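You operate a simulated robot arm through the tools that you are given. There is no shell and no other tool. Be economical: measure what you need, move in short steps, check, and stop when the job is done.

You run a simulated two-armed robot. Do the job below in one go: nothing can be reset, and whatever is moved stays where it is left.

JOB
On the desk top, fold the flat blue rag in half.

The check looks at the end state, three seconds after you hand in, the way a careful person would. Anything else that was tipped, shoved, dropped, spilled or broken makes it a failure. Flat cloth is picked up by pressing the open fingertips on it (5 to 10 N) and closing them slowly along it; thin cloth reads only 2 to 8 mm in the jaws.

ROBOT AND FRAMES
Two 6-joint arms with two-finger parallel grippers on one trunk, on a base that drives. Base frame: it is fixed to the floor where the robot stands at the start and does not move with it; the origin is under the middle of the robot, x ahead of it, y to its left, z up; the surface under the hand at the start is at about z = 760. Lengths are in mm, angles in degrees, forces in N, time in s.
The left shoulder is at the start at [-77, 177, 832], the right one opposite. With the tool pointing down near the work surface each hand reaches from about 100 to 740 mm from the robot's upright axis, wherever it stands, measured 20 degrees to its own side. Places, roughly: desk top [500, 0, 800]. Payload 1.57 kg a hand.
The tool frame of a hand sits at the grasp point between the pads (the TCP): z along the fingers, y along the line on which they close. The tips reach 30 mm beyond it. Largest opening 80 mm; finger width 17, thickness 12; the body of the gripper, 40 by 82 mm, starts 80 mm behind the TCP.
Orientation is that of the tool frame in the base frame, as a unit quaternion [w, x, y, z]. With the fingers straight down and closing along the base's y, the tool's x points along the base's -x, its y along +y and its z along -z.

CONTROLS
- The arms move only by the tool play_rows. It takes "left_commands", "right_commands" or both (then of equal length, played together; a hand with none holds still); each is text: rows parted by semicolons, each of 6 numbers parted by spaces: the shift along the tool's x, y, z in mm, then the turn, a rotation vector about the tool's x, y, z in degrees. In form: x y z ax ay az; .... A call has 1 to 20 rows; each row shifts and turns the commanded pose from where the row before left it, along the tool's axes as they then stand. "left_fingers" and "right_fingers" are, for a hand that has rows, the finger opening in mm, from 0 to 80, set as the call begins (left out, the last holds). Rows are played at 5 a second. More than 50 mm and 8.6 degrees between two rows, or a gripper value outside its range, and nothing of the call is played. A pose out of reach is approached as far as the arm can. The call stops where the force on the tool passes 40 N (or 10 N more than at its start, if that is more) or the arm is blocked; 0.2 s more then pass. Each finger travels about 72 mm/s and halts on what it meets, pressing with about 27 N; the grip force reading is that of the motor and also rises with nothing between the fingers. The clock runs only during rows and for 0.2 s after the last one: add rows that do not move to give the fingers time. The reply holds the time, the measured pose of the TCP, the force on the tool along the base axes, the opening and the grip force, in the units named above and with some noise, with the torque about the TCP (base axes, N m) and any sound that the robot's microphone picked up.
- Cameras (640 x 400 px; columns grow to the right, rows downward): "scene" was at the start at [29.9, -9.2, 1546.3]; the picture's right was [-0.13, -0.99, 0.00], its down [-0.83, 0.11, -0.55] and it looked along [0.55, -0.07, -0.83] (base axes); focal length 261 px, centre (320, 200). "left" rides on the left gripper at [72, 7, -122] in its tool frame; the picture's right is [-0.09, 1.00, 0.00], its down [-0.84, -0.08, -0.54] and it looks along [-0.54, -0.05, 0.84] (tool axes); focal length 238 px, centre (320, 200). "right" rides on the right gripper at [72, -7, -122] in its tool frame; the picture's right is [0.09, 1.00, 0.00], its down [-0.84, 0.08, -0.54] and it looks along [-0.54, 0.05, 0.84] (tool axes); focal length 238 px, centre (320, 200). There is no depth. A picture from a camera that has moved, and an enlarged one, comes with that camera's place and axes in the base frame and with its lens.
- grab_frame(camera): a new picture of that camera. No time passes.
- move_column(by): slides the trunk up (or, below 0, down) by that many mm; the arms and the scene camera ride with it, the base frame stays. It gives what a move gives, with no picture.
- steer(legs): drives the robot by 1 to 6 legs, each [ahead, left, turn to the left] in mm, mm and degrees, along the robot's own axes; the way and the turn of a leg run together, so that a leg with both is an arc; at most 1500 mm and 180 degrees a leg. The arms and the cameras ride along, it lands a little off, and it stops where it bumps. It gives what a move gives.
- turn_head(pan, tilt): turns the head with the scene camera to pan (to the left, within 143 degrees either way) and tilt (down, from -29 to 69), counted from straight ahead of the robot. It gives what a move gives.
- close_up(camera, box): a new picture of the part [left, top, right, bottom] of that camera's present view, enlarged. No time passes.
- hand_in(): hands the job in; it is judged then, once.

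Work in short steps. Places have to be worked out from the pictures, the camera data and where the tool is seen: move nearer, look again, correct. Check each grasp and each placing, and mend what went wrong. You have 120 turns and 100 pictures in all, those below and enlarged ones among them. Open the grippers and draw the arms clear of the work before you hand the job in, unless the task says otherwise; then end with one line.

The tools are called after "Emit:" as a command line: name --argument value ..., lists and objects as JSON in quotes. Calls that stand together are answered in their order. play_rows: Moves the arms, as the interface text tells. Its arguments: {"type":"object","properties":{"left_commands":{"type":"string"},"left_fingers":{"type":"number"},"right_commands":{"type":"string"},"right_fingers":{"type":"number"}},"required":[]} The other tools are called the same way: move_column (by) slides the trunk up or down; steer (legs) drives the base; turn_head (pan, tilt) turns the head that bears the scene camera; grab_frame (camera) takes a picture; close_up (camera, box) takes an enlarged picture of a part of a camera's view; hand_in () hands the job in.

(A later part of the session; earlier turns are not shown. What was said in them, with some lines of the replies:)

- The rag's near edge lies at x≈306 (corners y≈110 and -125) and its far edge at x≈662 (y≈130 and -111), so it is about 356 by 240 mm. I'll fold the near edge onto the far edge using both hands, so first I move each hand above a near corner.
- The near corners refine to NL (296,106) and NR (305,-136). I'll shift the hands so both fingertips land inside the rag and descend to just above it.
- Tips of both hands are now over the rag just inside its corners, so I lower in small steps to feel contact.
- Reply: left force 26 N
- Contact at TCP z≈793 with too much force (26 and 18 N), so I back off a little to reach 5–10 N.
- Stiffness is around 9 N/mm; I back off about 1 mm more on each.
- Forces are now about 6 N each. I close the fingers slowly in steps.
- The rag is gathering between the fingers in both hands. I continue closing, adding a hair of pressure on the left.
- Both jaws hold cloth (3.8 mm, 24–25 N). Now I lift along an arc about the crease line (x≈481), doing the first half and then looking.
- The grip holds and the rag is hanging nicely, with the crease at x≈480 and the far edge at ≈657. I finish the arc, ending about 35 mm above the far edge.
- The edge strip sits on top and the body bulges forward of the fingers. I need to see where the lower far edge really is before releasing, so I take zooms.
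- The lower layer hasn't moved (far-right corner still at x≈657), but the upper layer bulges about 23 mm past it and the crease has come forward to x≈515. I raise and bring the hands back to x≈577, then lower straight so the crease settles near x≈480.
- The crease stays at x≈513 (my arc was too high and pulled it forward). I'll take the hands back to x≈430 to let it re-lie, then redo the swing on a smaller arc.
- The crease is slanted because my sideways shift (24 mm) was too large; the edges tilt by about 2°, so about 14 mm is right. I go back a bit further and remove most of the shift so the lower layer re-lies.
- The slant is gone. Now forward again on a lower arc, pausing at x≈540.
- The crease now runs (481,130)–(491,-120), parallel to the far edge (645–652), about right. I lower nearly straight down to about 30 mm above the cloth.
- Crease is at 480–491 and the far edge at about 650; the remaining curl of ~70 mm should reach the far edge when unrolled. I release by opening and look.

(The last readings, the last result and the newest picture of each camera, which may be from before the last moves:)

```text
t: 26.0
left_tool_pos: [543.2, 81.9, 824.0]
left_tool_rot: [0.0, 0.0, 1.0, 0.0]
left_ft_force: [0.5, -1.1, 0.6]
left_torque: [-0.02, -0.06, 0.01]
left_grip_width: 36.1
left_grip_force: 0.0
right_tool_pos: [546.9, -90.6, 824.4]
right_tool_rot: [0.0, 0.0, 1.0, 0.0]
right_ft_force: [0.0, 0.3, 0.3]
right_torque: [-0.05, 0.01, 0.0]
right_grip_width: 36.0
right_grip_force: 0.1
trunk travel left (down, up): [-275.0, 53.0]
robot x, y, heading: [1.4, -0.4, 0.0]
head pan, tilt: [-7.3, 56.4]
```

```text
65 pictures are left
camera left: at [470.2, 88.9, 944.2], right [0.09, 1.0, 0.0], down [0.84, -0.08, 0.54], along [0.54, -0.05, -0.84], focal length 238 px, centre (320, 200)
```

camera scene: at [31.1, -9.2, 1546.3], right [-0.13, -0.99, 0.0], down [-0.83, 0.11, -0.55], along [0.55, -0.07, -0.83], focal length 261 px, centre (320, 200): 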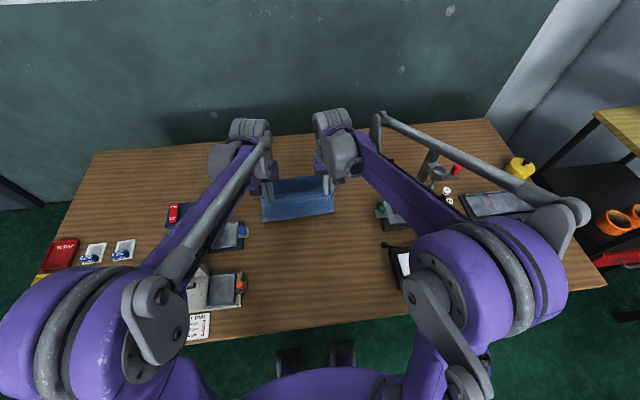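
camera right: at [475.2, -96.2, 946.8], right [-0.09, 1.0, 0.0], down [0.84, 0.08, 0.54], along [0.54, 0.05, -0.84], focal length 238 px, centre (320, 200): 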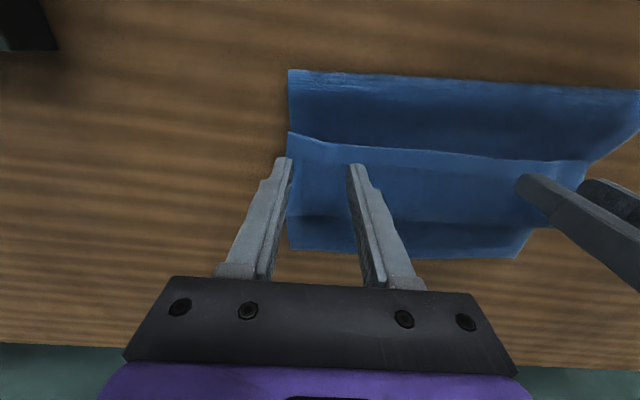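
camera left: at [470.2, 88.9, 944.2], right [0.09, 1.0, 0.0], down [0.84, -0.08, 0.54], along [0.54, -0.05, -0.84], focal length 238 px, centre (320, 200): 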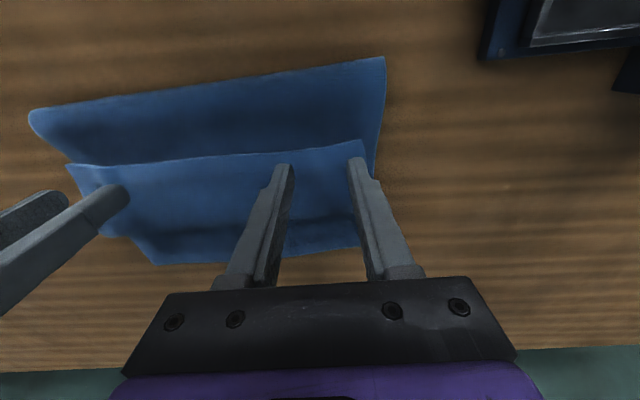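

The corners spread neatly, but the last ~65 mm is still curled back on top with its free edge facing me. I lift, move behind that free edge, and look, to sweep the strip forward.

Emit:
play_rows --left_commands "0 0 -15 0 0 0;0 0 -15 0 0 0;0 0 -15 0 0 0;20 0 0 0 0 0;20 0 0 0 0 0;20 0 0 0 0 0" --right_commands "0 0 -15 0 0 0;0 0 -15 0 0 0;0 0 -15 0 0 0;20 0 0 0 0 0;20 0 0 0 0 0;20 0 0 0 0 0"

Emit:
grab_frame --camera "right"

Emit:
grab_frame --camera "left"

Emit:
close_up --camera "scene" --box '[200, 120, 400, 245]'

```text
t: 27.4
left_tool_pos: [481.7, 81.2, 869.7]
left_tool_rot: [0.0, 0.0, 1.0, 0.0]
left_ft_force: [-1.0, 0.0, -0.1]
left_torque: [0.01, -0.01, -0.01]
left_grip_width: 36.1
left_grip_force: 0.0
right_tool_pos: [486.5, -88.7, 870.3]
right_tool_rot: [0.0, 0.0, 1.0, -0.001]
right_ft_force: [0.0, 1.1, -0.2]
right_torque: [0.02, -0.03, 0.03]
right_grip_width: 35.9
right_grip_force: 0.0
trunk travel left (down, up): [-275.0, 53.0]
robot x, y, heading: [-0.0, 0.7, 0.1]
head pan, tilt: [-7.3, 56.4]
```

```text
64 pictures are left
camera right: at [414.6, -95.0, 992.2], right [-0.09, 1.0, 0.0], down [0.84, 0.08, 0.54], along [0.54, 0.05, -0.84], focal length 238 px, centre (320, 200)
```

right: 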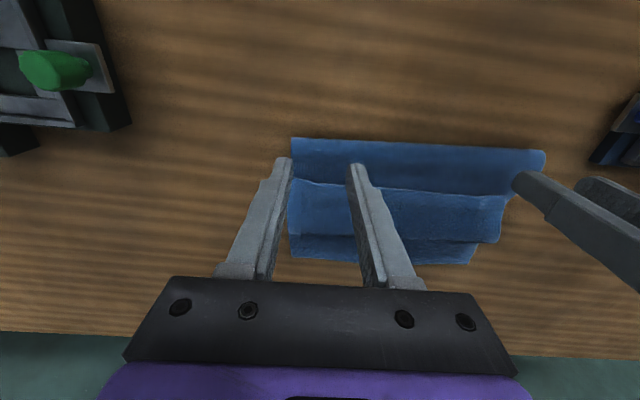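

```text
63 pictures are left
camera left: at [408.3, 87.4, 989.3], right [0.09, 1.0, 0.0], down [0.84, -0.08, 0.54], along [0.54, -0.05, -0.84], focal length 238 px, centre (320, 200)
```

left: 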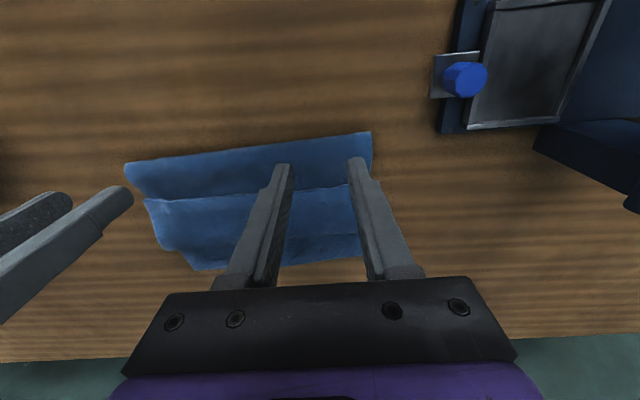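

```text
3.20 times, centred on (300, 182) of scene
camera zoom: at [28.6, -9.2, 1546.3], right [-0.13, -0.99, 0.0], down [-0.83, 0.11, -0.55], along [0.55, -0.07, -0.83], focal length 836 px, centre (384, 256)
```

zoom: 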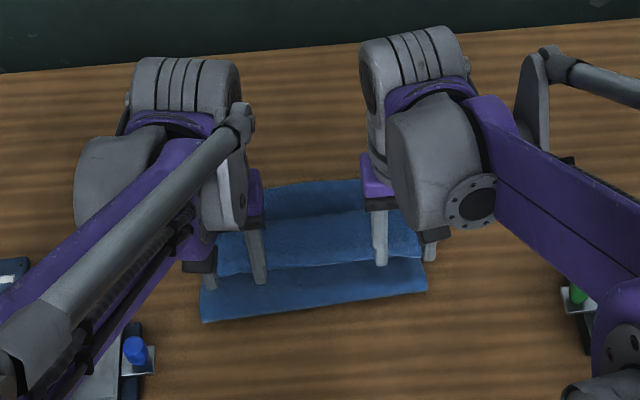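

The free edge of the strip is at x≈531 and the roll's front at ≈599. I lower the tips behind the free edge (x≈507) to a few mm above the body layer.

Emit:
play_rows --left_commands "-12 0 0 0 0 0;-12 0 15 0 0 0;0 0 15 0 0 0;0 0 15 0 0 0;0 0 12 0 0 0;0 0 8 0 0 0;0 0 4 0 0 0" --right_commands "-12 0 0 0 0 0;-12 0 15 0 0 0;0 0 15 0 0 0;0 0 15 0 0 0;0 0 12 0 0 0;0 0 8 0 0 0;0 0 4 0 0 0"

Emit:
close_up --camera "right" --box '[220, 70, 480, 270]'

Emit:
close_up --camera "left" --box '[180, 70, 440, 270]'

```text
t: 29.0
left_tool_pos: [505.9, 81.0, 799.4]
left_tool_rot: [0.0, 0.0, 1.0, 0.0]
left_ft_force: [-0.2, -0.7, 0.7]
left_torque: [-0.01, -0.02, 0.02]
left_grip_width: 36.1
left_grip_force: 0.0
right_tool_pos: [510.7, -89.0, 799.5]
right_tool_rot: [0.0, 0.0, 1.0, 0.0]
right_ft_force: [0.0, -0.6, 0.6]
right_torque: [0.06, 0.01, -0.02]
right_grip_width: 36.2
right_grip_force: 0.0
trunk travel left (down, up): [-275.0, 53.0]
robot x, y, heading: [-0.1, -0.9, -0.2]
head pan, tilt: [-7.3, 56.4]
```

```text
2.00 times, centred on (350, 170) of right
camera zoom: at [438.7, -95.4, 921.9], right [-0.09, 1.0, 0.0], down [0.84, 0.08, 0.54], along [0.54, 0.05, -0.84], focal length 477 px, centre (260, 260)
```

zoom: 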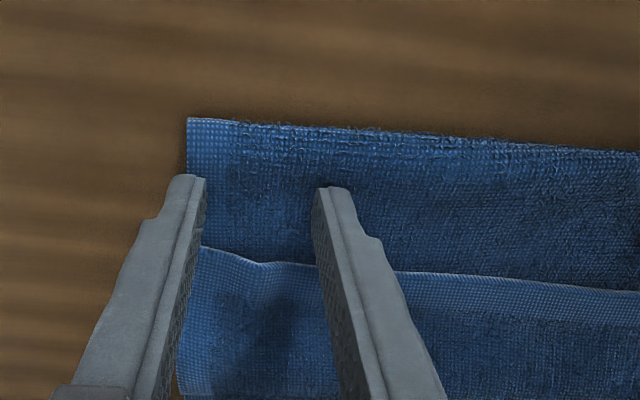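

```text
2.00 times, centred on (310, 170) of left
camera zoom: at [433.5, 87.5, 919.8], right [0.09, 1.0, 0.0], down [0.84, -0.08, 0.54], along [0.54, -0.05, -0.84], focal length 477 px, centre (340, 260)
```

zoom: 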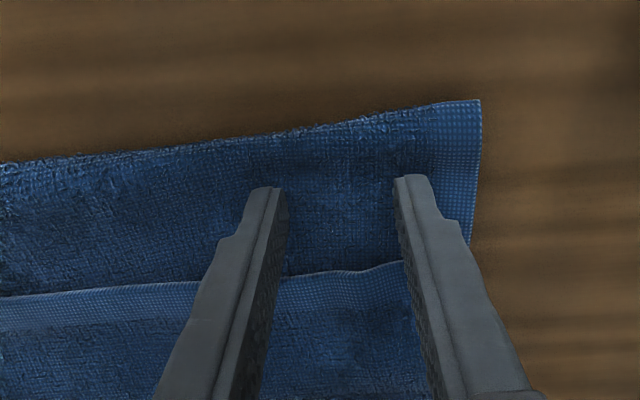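

The tips are just behind the free edge (≈14 mm). I lower 2 mm more and slide forward under it.

Emit:
play_rows --left_commands "0 0 2 0 0 0;-5 0 0 0 0 0;-5 0 0 0 0 0;-5 0 0 0 0 0;-5 0 0 0 0 0;-5 0 0 0 0 0;0 0 0 0 0 0" --right_commands "0 0 2 0 0 0;-5 0 0 0 0 0;-5 0 0 0 0 0;-5 0 0 0 0 0;-5 0 0 0 0 0;-5 0 0 0 0 0;0 0 0 0 0 0"

Emit:
close_up --camera "right" --box '[220, 70, 480, 270]'

Emit:
close_up --camera "left" --box '[180, 70, 440, 270]'

```text
t: 30.6
left_tool_pos: [532.1, 81.6, 796.8]
left_tool_rot: [0.0, -0.001, 1.0, 0.0]
left_ft_force: [-0.2, -1.1, 2.3]
left_torque: [-0.08, 0.01, 0.03]
left_grip_width: 35.9
left_grip_force: 0.1
right_tool_pos: [534.8, -88.2, 799.2]
right_tool_rot: [0.0, -0.001, 1.0, -0.001]
right_ft_force: [-1.1, 0.7, 1.0]
right_torque: [0.01, 0.06, 0.02]
right_grip_width: 35.9
right_grip_force: 0.0
trunk travel left (down, up): [-275.0, 53.0]
robot x, y, heading: [-0.8, 0.2, 0.2]
head pan, tilt: [-7.3, 56.4]
```

```text
2.00 times, centred on (350, 170) of right
camera zoom: at [463.6, -94.9, 920.6], right [-0.09, 1.0, 0.0], down [0.84, 0.08, 0.54], along [0.54, 0.05, -0.84], focal length 477 px, centre (260, 260)
```

zoom: 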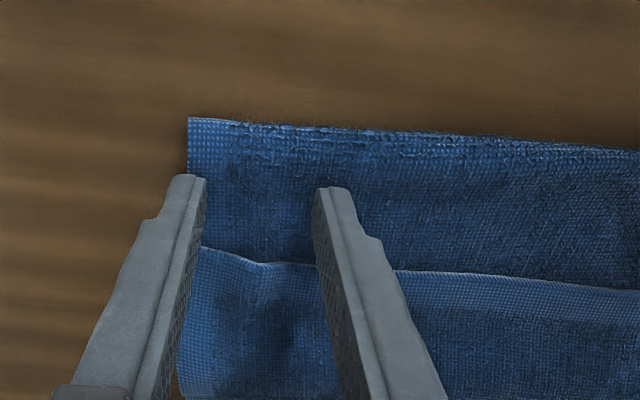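

```text
2.00 times, centred on (310, 170) of left
camera zoom: at [457.8, 88.7, 918.2], right [0.09, 1.0, 0.0], down [0.84, -0.08, 0.54], along [0.54, -0.05, -0.84], focal length 477 px, centre (340, 260)
```

zoom: 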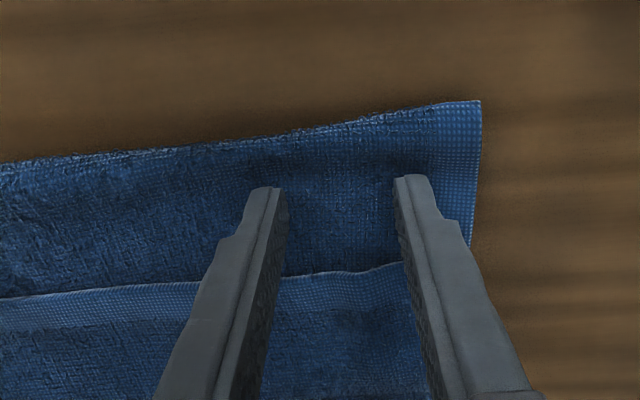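

The whole rag rode along by ~25 mm because the tips touched the body. I raise the tips 5 mm and check where things lie before sweeping again.

Emit:
play_rows --left_commands "0 0 -5 0 0 0;-4 0 0 0 0 0;-4 0 0 0 0 0;-4 0 0 0 0 0;-4 0 0 0 0 0;0 0 0 0 0 0" --right_commands "0 0 -5 0 0 0;-4 0 0 0 0 0;-4 0 0 0 0 0;-4 0 0 0 0 0;-4 0 0 0 0 0;0 0 0 0 0 0"

Emit:
close_up --camera "right" --box '[220, 70, 480, 270]'

Emit:
close_up --camera "scene" --box '[200, 120, 400, 245]'

```text
t: 32.0
left_tool_pos: [546.8, 81.1, 803.2]
left_tool_rot: [0.0, 0.0, 1.0, 0.0]
left_ft_force: [-0.3, -0.2, 0.0]
left_torque: [0.03, 0.01, 0.01]
left_grip_width: 36.1
left_grip_force: 0.1
right_tool_pos: [552.2, -89.6, 802.7]
right_tool_rot: [0.0, 0.0, 1.0, 0.001]
right_ft_force: [0.0, -0.6, -0.8]
right_torque: [0.0, 0.0, -0.01]
right_grip_width: 36.2
right_grip_force: 0.0
trunk travel left (down, up): [-275.0, 53.0]
robot x, y, heading: [0.3, 2.8, 0.1]
head pan, tilt: [-7.3, 56.4]
```

```text
2.00 times, centred on (350, 170) of right
camera zoom: at [480.2, -95.8, 925.3], right [-0.09, 1.0, 0.0], down [0.84, 0.08, 0.54], along [0.54, 0.05, -0.84], focal length 477 px, centre (260, 260)
```

zoom: 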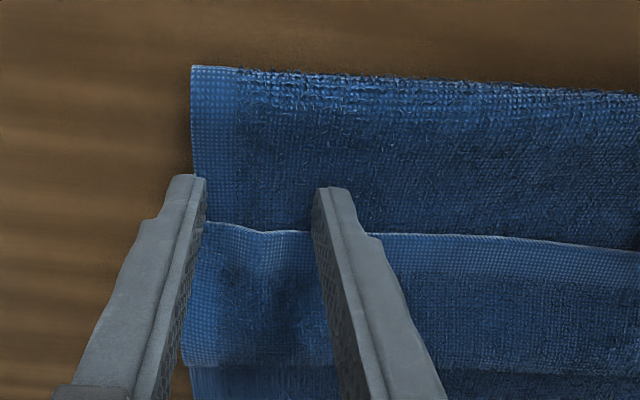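

```text
3.20 times, centred on (300, 182) of scene
camera zoom: at [29.7, -9.2, 1546.3], right [-0.13, -0.99, 0.0], down [-0.83, 0.11, -0.55], along [0.55, -0.07, -0.83], focal length 836 px, centre (384, 256)
```

zoom: 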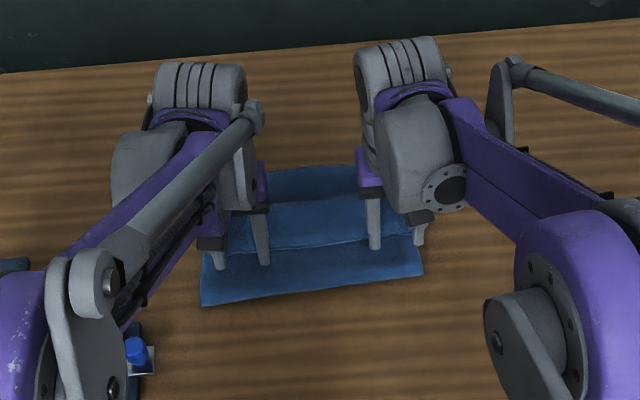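

The body no longer drags along. I continue forward another 24 mm to catch the free edge.

Emit:
play_rows --left_commands "-4 0 0 0 0 0;-4 0 0 0 0 0;-4 0 0 0 0 0;-4 0 0 0 0 0;-4 0 0 0 0 0;-4 0 0 0 0 0;0 0 0 0 0 0" --right_commands "-4 0 0 0 0 0;-4 0 0 0 0 0;-4 0 0 0 0 0;-4 0 0 0 0 0;-4 0 0 0 0 0;-4 0 0 0 0 0;0 0 0 0 0 0"

Emit:
close_up --camera "right" --box '[220, 70, 480, 270]'

Emit:
close_up --camera "left" --box '[180, 70, 440, 270]'

```text
t: 33.6
left_tool_pos: [571.7, 82.6, 803.4]
left_tool_rot: [0.0, 0.0, 1.0, 0.001]
left_ft_force: [-0.2, 0.9, 0.0]
left_torque: [0.01, -0.01, -0.02]
left_grip_width: 35.9
left_grip_force: 0.1
right_tool_pos: [575.2, -89.4, 804.3]
right_tool_rot: [0.0, 0.001, 1.0, 0.0]
right_ft_force: [-0.4, -0.1, 0.1]
right_torque: [-0.03, 0.0, 0.01]
right_grip_width: 35.8
right_grip_force: 0.0
trunk travel left (down, up): [-275.0, 53.0]
robot x, y, heading: [-1.7, 1.0, -0.2]
head pan, tilt: [-7.3, 56.4]
```

```text
2.00 times, centred on (350, 170) of right
camera zoom: at [504.1, -95.7, 925.8], right [-0.09, 1.0, 0.0], down [0.84, 0.08, 0.54], along [0.54, 0.05, -0.84], focal length 477 px, centre (260, 260)
```

zoom: 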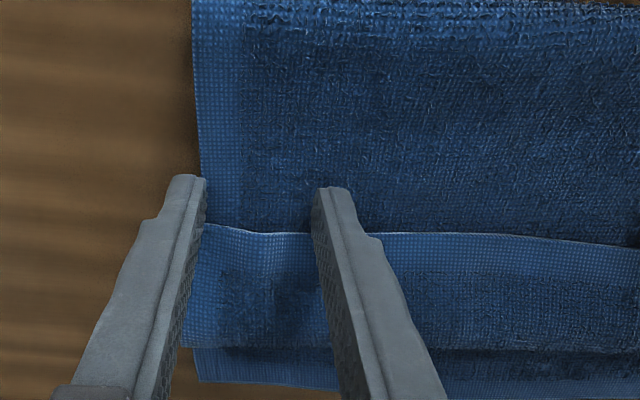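

```text
2.00 times, centred on (310, 170) of left
camera zoom: at [498.8, 88.9, 923.6], right [0.09, 1.0, 0.0], down [0.84, -0.08, 0.54], along [0.54, -0.05, -0.84], focal length 477 px, centre (340, 260)
```

zoom: 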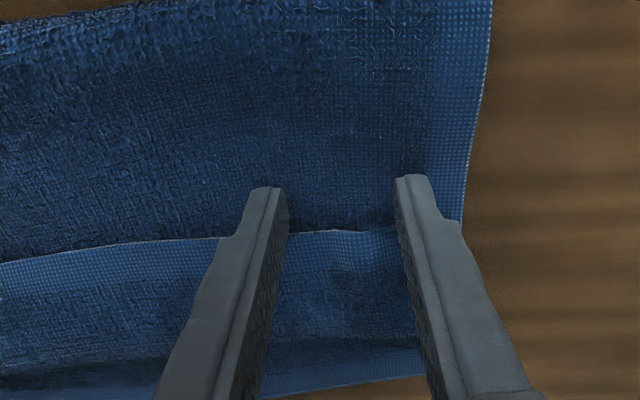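

It works: the free edge is being pushed forward while the body stays. I continue forward, rising gradually to tip the strip over.

Emit:
play_rows --left_commands "-5 0 -1 0 0 0;-5 0 -2 0 0 0;-5 0 -3 0 0 0;-5 0 -3 0 0 0;-5 0 -3 0 0 0;-5 0 -3 0 0 0;0 0 0 0 0 0" --right_commands "-5 0 -1 0 0 0;-5 0 -2 0 0 0;-5 0 -3 0 0 0;-5 0 -3 0 0 0;-5 0 -3 0 0 0;-5 0 -3 0 0 0;0 0 0 0 0 0"

Emit:
close_up --camera "right" --box '[220, 70, 480, 270]'

Emit:
close_up --camera "left" --box '[180, 70, 440, 270]'

```text
t: 35.2
left_tool_pos: [601.2, 81.9, 817.9]
left_tool_rot: [-0.001, -0.001, 1.0, -0.001]
left_ft_force: [-0.6, 0.0, 0.1]
left_torque: [0.01, 0.0, 0.01]
left_grip_width: 36.3
left_grip_force: 0.1
right_tool_pos: [605.8, -90.1, 818.5]
right_tool_rot: [0.0, 0.0, 1.0, 0.0]
right_ft_force: [-0.3, -0.4, 0.7]
right_torque: [-0.04, 0.04, 0.04]
right_grip_width: 36.1
right_grip_force: 0.1
trunk travel left (down, up): [-275.0, 53.0]
robot x, y, heading: [3.0, 0.5, 0.2]
head pan, tilt: [-7.3, 56.4]
```

```text
2.00 times, centred on (350, 170) of right
camera zoom: at [533.8, -96.2, 940.4], right [-0.09, 1.0, 0.0], down [0.84, 0.08, 0.54], along [0.54, 0.05, -0.84], focal length 477 px, centre (260, 260)
```

zoom: 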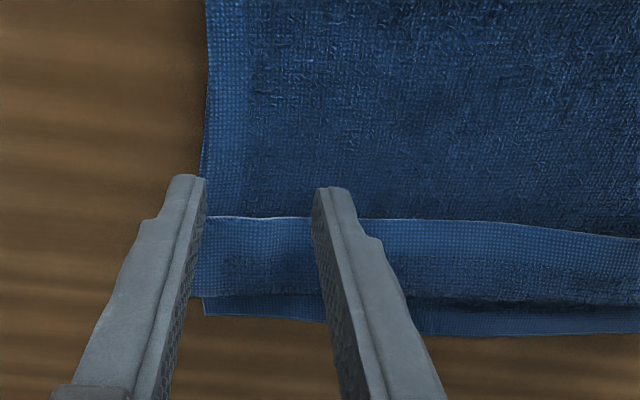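

```text
2.00 times, centred on (310, 170) of left
camera zoom: at [528.6, 88.7, 938.3], right [0.09, 1.0, 0.0], down [0.84, -0.08, 0.54], along [0.54, -0.05, -0.84], focal length 477 px, centre (340, 260)
```

zoom: 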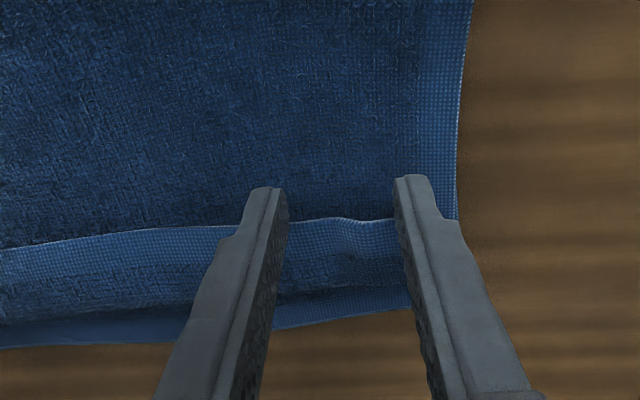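

Strip is shrinking and the edge is still in front of the fingers. I continue forward, holding height and then tapering down.

Emit:
play_rows --left_commands "-5 0 -2 0 0 0;-5 0 -2 0 0 0;-5 0 -1 0 0 0;-5 0 0 0 0 0;-5 0 0 0 0 0;-5 0 0 0 0 0;0 0 0 0 0 0" --right_commands "-5 0 -2 0 0 0;-5 0 -2 0 0 0;-5 0 -1 0 0 0;-5 0 0 0 0 0;-5 0 0 0 0 0;-5 0 0 0 0 0;0 0 0 0 0 0"

Emit:
close_up --camera "right" --box '[220, 70, 480, 270]'

Emit:
close_up --camera "left" --box '[180, 70, 440, 270]'

```text
t: 36.8
left_tool_pos: [631.7, 80.3, 822.9]
left_tool_rot: [0.001, 0.0, 1.0, 0.0]
left_ft_force: [0.6, -0.1, 0.2]
left_torque: [-0.04, 0.0, 0.0]
left_grip_width: 36.2
left_grip_force: 0.2
right_tool_pos: [634.9, -89.2, 823.1]
right_tool_rot: [0.0, 0.0, 1.0, 0.0]
right_ft_force: [0.2, 0.9, 0.0]
right_torque: [0.02, 0.02, 0.0]
right_grip_width: 35.8
right_grip_force: 0.1
trunk travel left (down, up): [-275.0, 53.0]
robot x, y, heading: [0.0, -0.4, -0.4]
head pan, tilt: [-7.3, 56.4]
```

```text
2.00 times, centred on (350, 170) of right
camera zoom: at [563.6, -95.8, 945.5], right [-0.09, 1.0, 0.0], down [0.84, 0.08, 0.54], along [0.54, 0.05, -0.84], focal length 477 px, centre (260, 260)
```

zoom: 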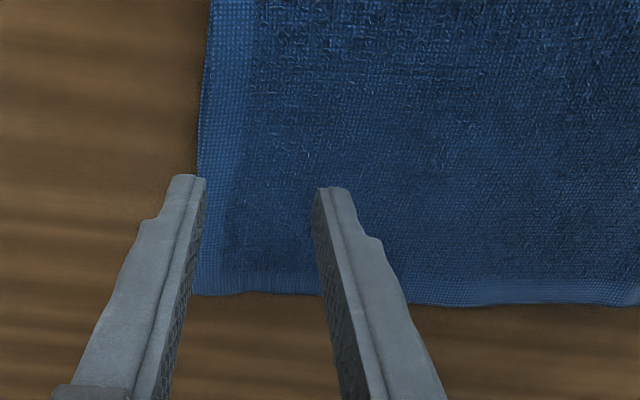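

```text
2.00 times, centred on (310, 170) of left
camera zoom: at [558.8, 88.2, 943.0], right [0.09, 1.0, 0.0], down [0.84, -0.08, 0.54], along [0.54, -0.05, -0.84], focal length 477 px, centre (340, 260)
```

zoom: 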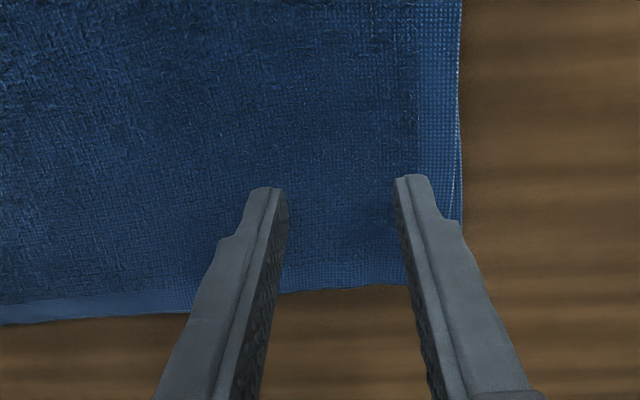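

The strip flipped flat and the edges look nearly aligned. I raise and withdraw the hands to inspect the whole fold.

Emit:
play_rows --left_commands "0 0 -20 0 0 0;0 0 -20 0 0 0;0 0 -20 0 0 0;0 0 -20 0 0 0;20 12 0 0 0 0;25 12 0 0 0 0;25 12 0 0 0 0;25 12 0 0 0 0;25 12 0 0 0 0;25 12 0 0 0 0;25 12 0 0 0 0;25 12 0 0 0 0" --right_commands "0 0 -20 0 0 0;0 0 -20 0 0 0;0 0 -20 0 0 0;0 0 -20 0 0 0;20 -12 0 0 0 0;25 -12 0 0 0 0;25 -12 0 0 0 0;25 -12 0 0 0 0;25 -12 0 0 0 0;25 -12 0 0 0 0;25 -12 0 0 0 0;25 -12 0 0 0 0"

Emit:
close_up --camera "scene" --box '[200, 120, 400, 245]'

Emit:
grab_frame --camera "right"

Emit:
grab_frame --camera "left"

```text
t: 39.4
left_tool_pos: [434.9, 177.2, 903.7]
left_tool_rot: [0.0, 0.0, 1.0, 0.0]
left_ft_force: [-0.6, 0.2, 0.0]
left_torque: [0.02, -0.04, 0.02]
left_grip_width: 36.0
left_grip_force: 0.1
right_tool_pos: [440.3, -186.1, 904.4]
right_tool_rot: [0.001, 0.0, 1.0, 0.0]
right_ft_force: [-0.2, -0.4, -0.2]
right_torque: [0.01, -0.07, -0.02]
right_grip_width: 36.1
right_grip_force: 0.1
trunk travel left (down, up): [-275.0, 53.0]
robot x, y, heading: [0.8, 0.3, -0.0]
head pan, tilt: [-7.3, 56.4]
```

```text
3.20 times, centred on (300, 182) of scene
camera zoom: at [28.1, -9.2, 1546.3], right [-0.13, -0.99, 0.0], down [-0.83, 0.11, -0.55], along [0.55, -0.07, -0.83], focal length 836 px, centre (384, 256)
```

zoom: 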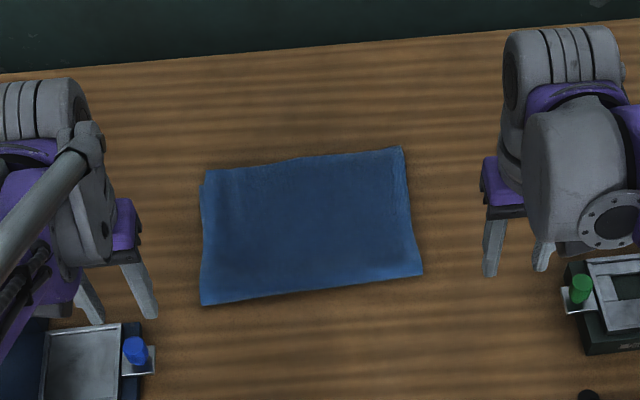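

```text
48 pictures are left
camera right: at [367.4, -192.1, 1026.3], right [-0.09, 1.0, 0.0], down [0.84, 0.08, 0.54], along [0.54, 0.05, -0.84], focal length 238 px, centre (320, 200)
```

right: 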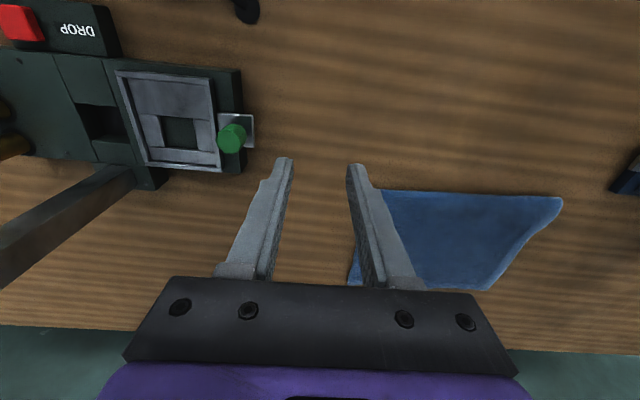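

```text
47 pictures are left
camera left: at [362.0, 185.8, 1023.6], right [0.09, 1.0, 0.0], down [0.84, -0.08, 0.54], along [0.54, -0.05, -0.84], focal length 238 px, centre (320, 200)
```

left: 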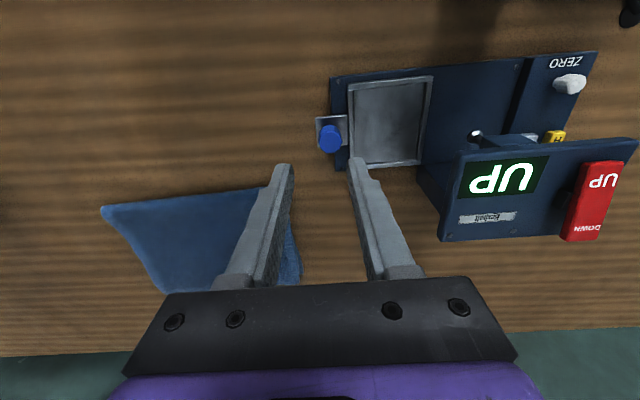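

The fold looks clean. I zoom in tightly on it to check edge alignment.

Emit:
close_up --camera "scene" --box '[255, 155, 340, 220]'

Emit:
grab_frame --camera "scene"

```text
6.15 times, centred on (298, 188) of scene
camera zoom: at [28.1, -9.2, 1546.3], right [-0.13, -0.99, 0.0], down [-0.83, 0.11, -0.55], along [0.55, -0.07, -0.83], focal length 1608 px, centre (458, 277)
```

zoom: 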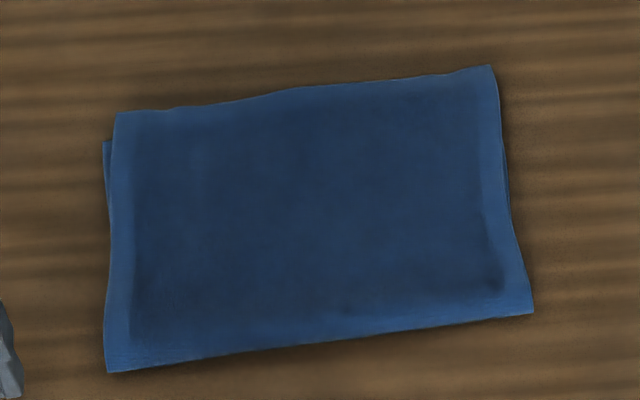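

```text
45 pictures are left
camera scene: at [28.1, -9.2, 1546.3], right [-0.13, -0.99, 0.0], down [-0.83, 0.11, -0.55], along [0.55, -0.07, -0.83], focal length 261 px, centre (320, 200)
```

scene: 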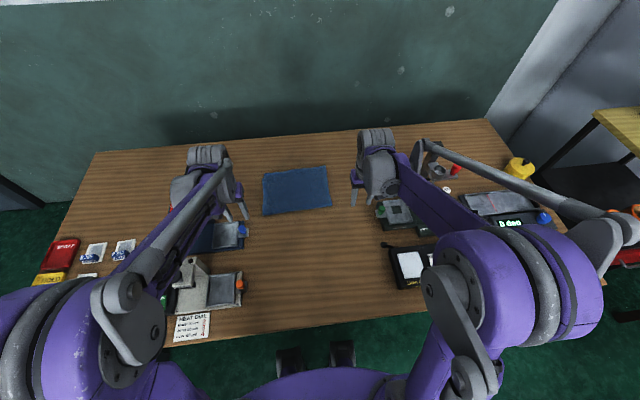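

The rag is folded neatly: the upper layer overhangs the lower far edge by only ~18 mm out of 360, sides are aligned within ~10 mm, and no other object has moved. I raise the arms clear of the work with the grippers open.

Emit:
play_rows --left_commands "0 8 -15 0 0 0;0 8 -15 0 0 0;0 8 -15 0 0 0;0 8 -12 0 0 0;0 0 0 0 0 0" --right_commands "0 -8 -15 0 0 0;0 -8 -15 0 0 0;0 -8 -15 0 0 0;0 -8 -12 0 0 0;0 0 0 0 0 0" --left_fingers 80 --right_fingers 80

Emit:
grab_frame --camera "scene"

```text
t: 40.6
left_tool_pos: [438.5, 208.0, 958.8]
left_tool_rot: [0.0, 0.0, 1.0, 0.0]
left_ft_force: [0.0, 0.8, 0.3]
left_torque: [0.0, 0.02, 0.01]
left_grip_width: 80.0
left_grip_force: 0.1
right_tool_pos: [441.4, -219.0, 959.6]
right_tool_rot: [0.001, 0.0, 1.0, 0.0]
right_ft_force: [0.4, -0.2, 0.1]
right_torque: [0.0, 0.0, 0.04]
right_grip_width: 80.0
right_grip_force: 0.0
trunk travel left (down, up): [-275.0, 53.0]
robot x, y, heading: [-2.6, 1.0, 0.1]
head pan, tilt: [-7.3, 56.4]
```

```text
44 pictures are left
camera scene: at [30.1, -9.3, 1546.3], right [-0.13, -0.99, 0.0], down [-0.83, 0.11, -0.55], along [0.55, -0.07, -0.83], focal length 261 px, centre (320, 200)
```

scene: 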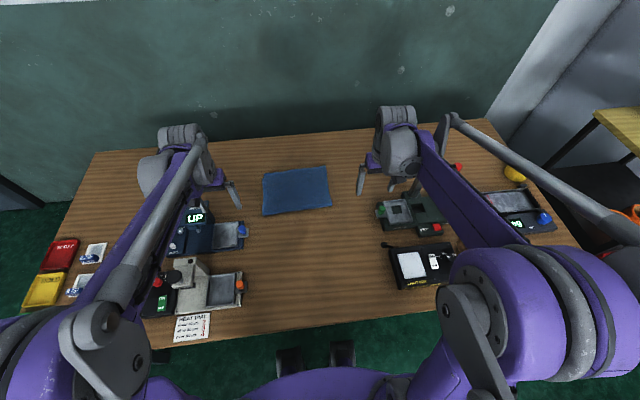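

The rag lies folded in half, the arms are clear and the grippers open, so I hand in.

Emit:
hand_in

```text
The job is handed in.
```

The blue rag is folded in half on the desk, with its far edges about 18 mm out of line and the whole rag roughly 25 mm further from the robot than before; nothing else looks moved.
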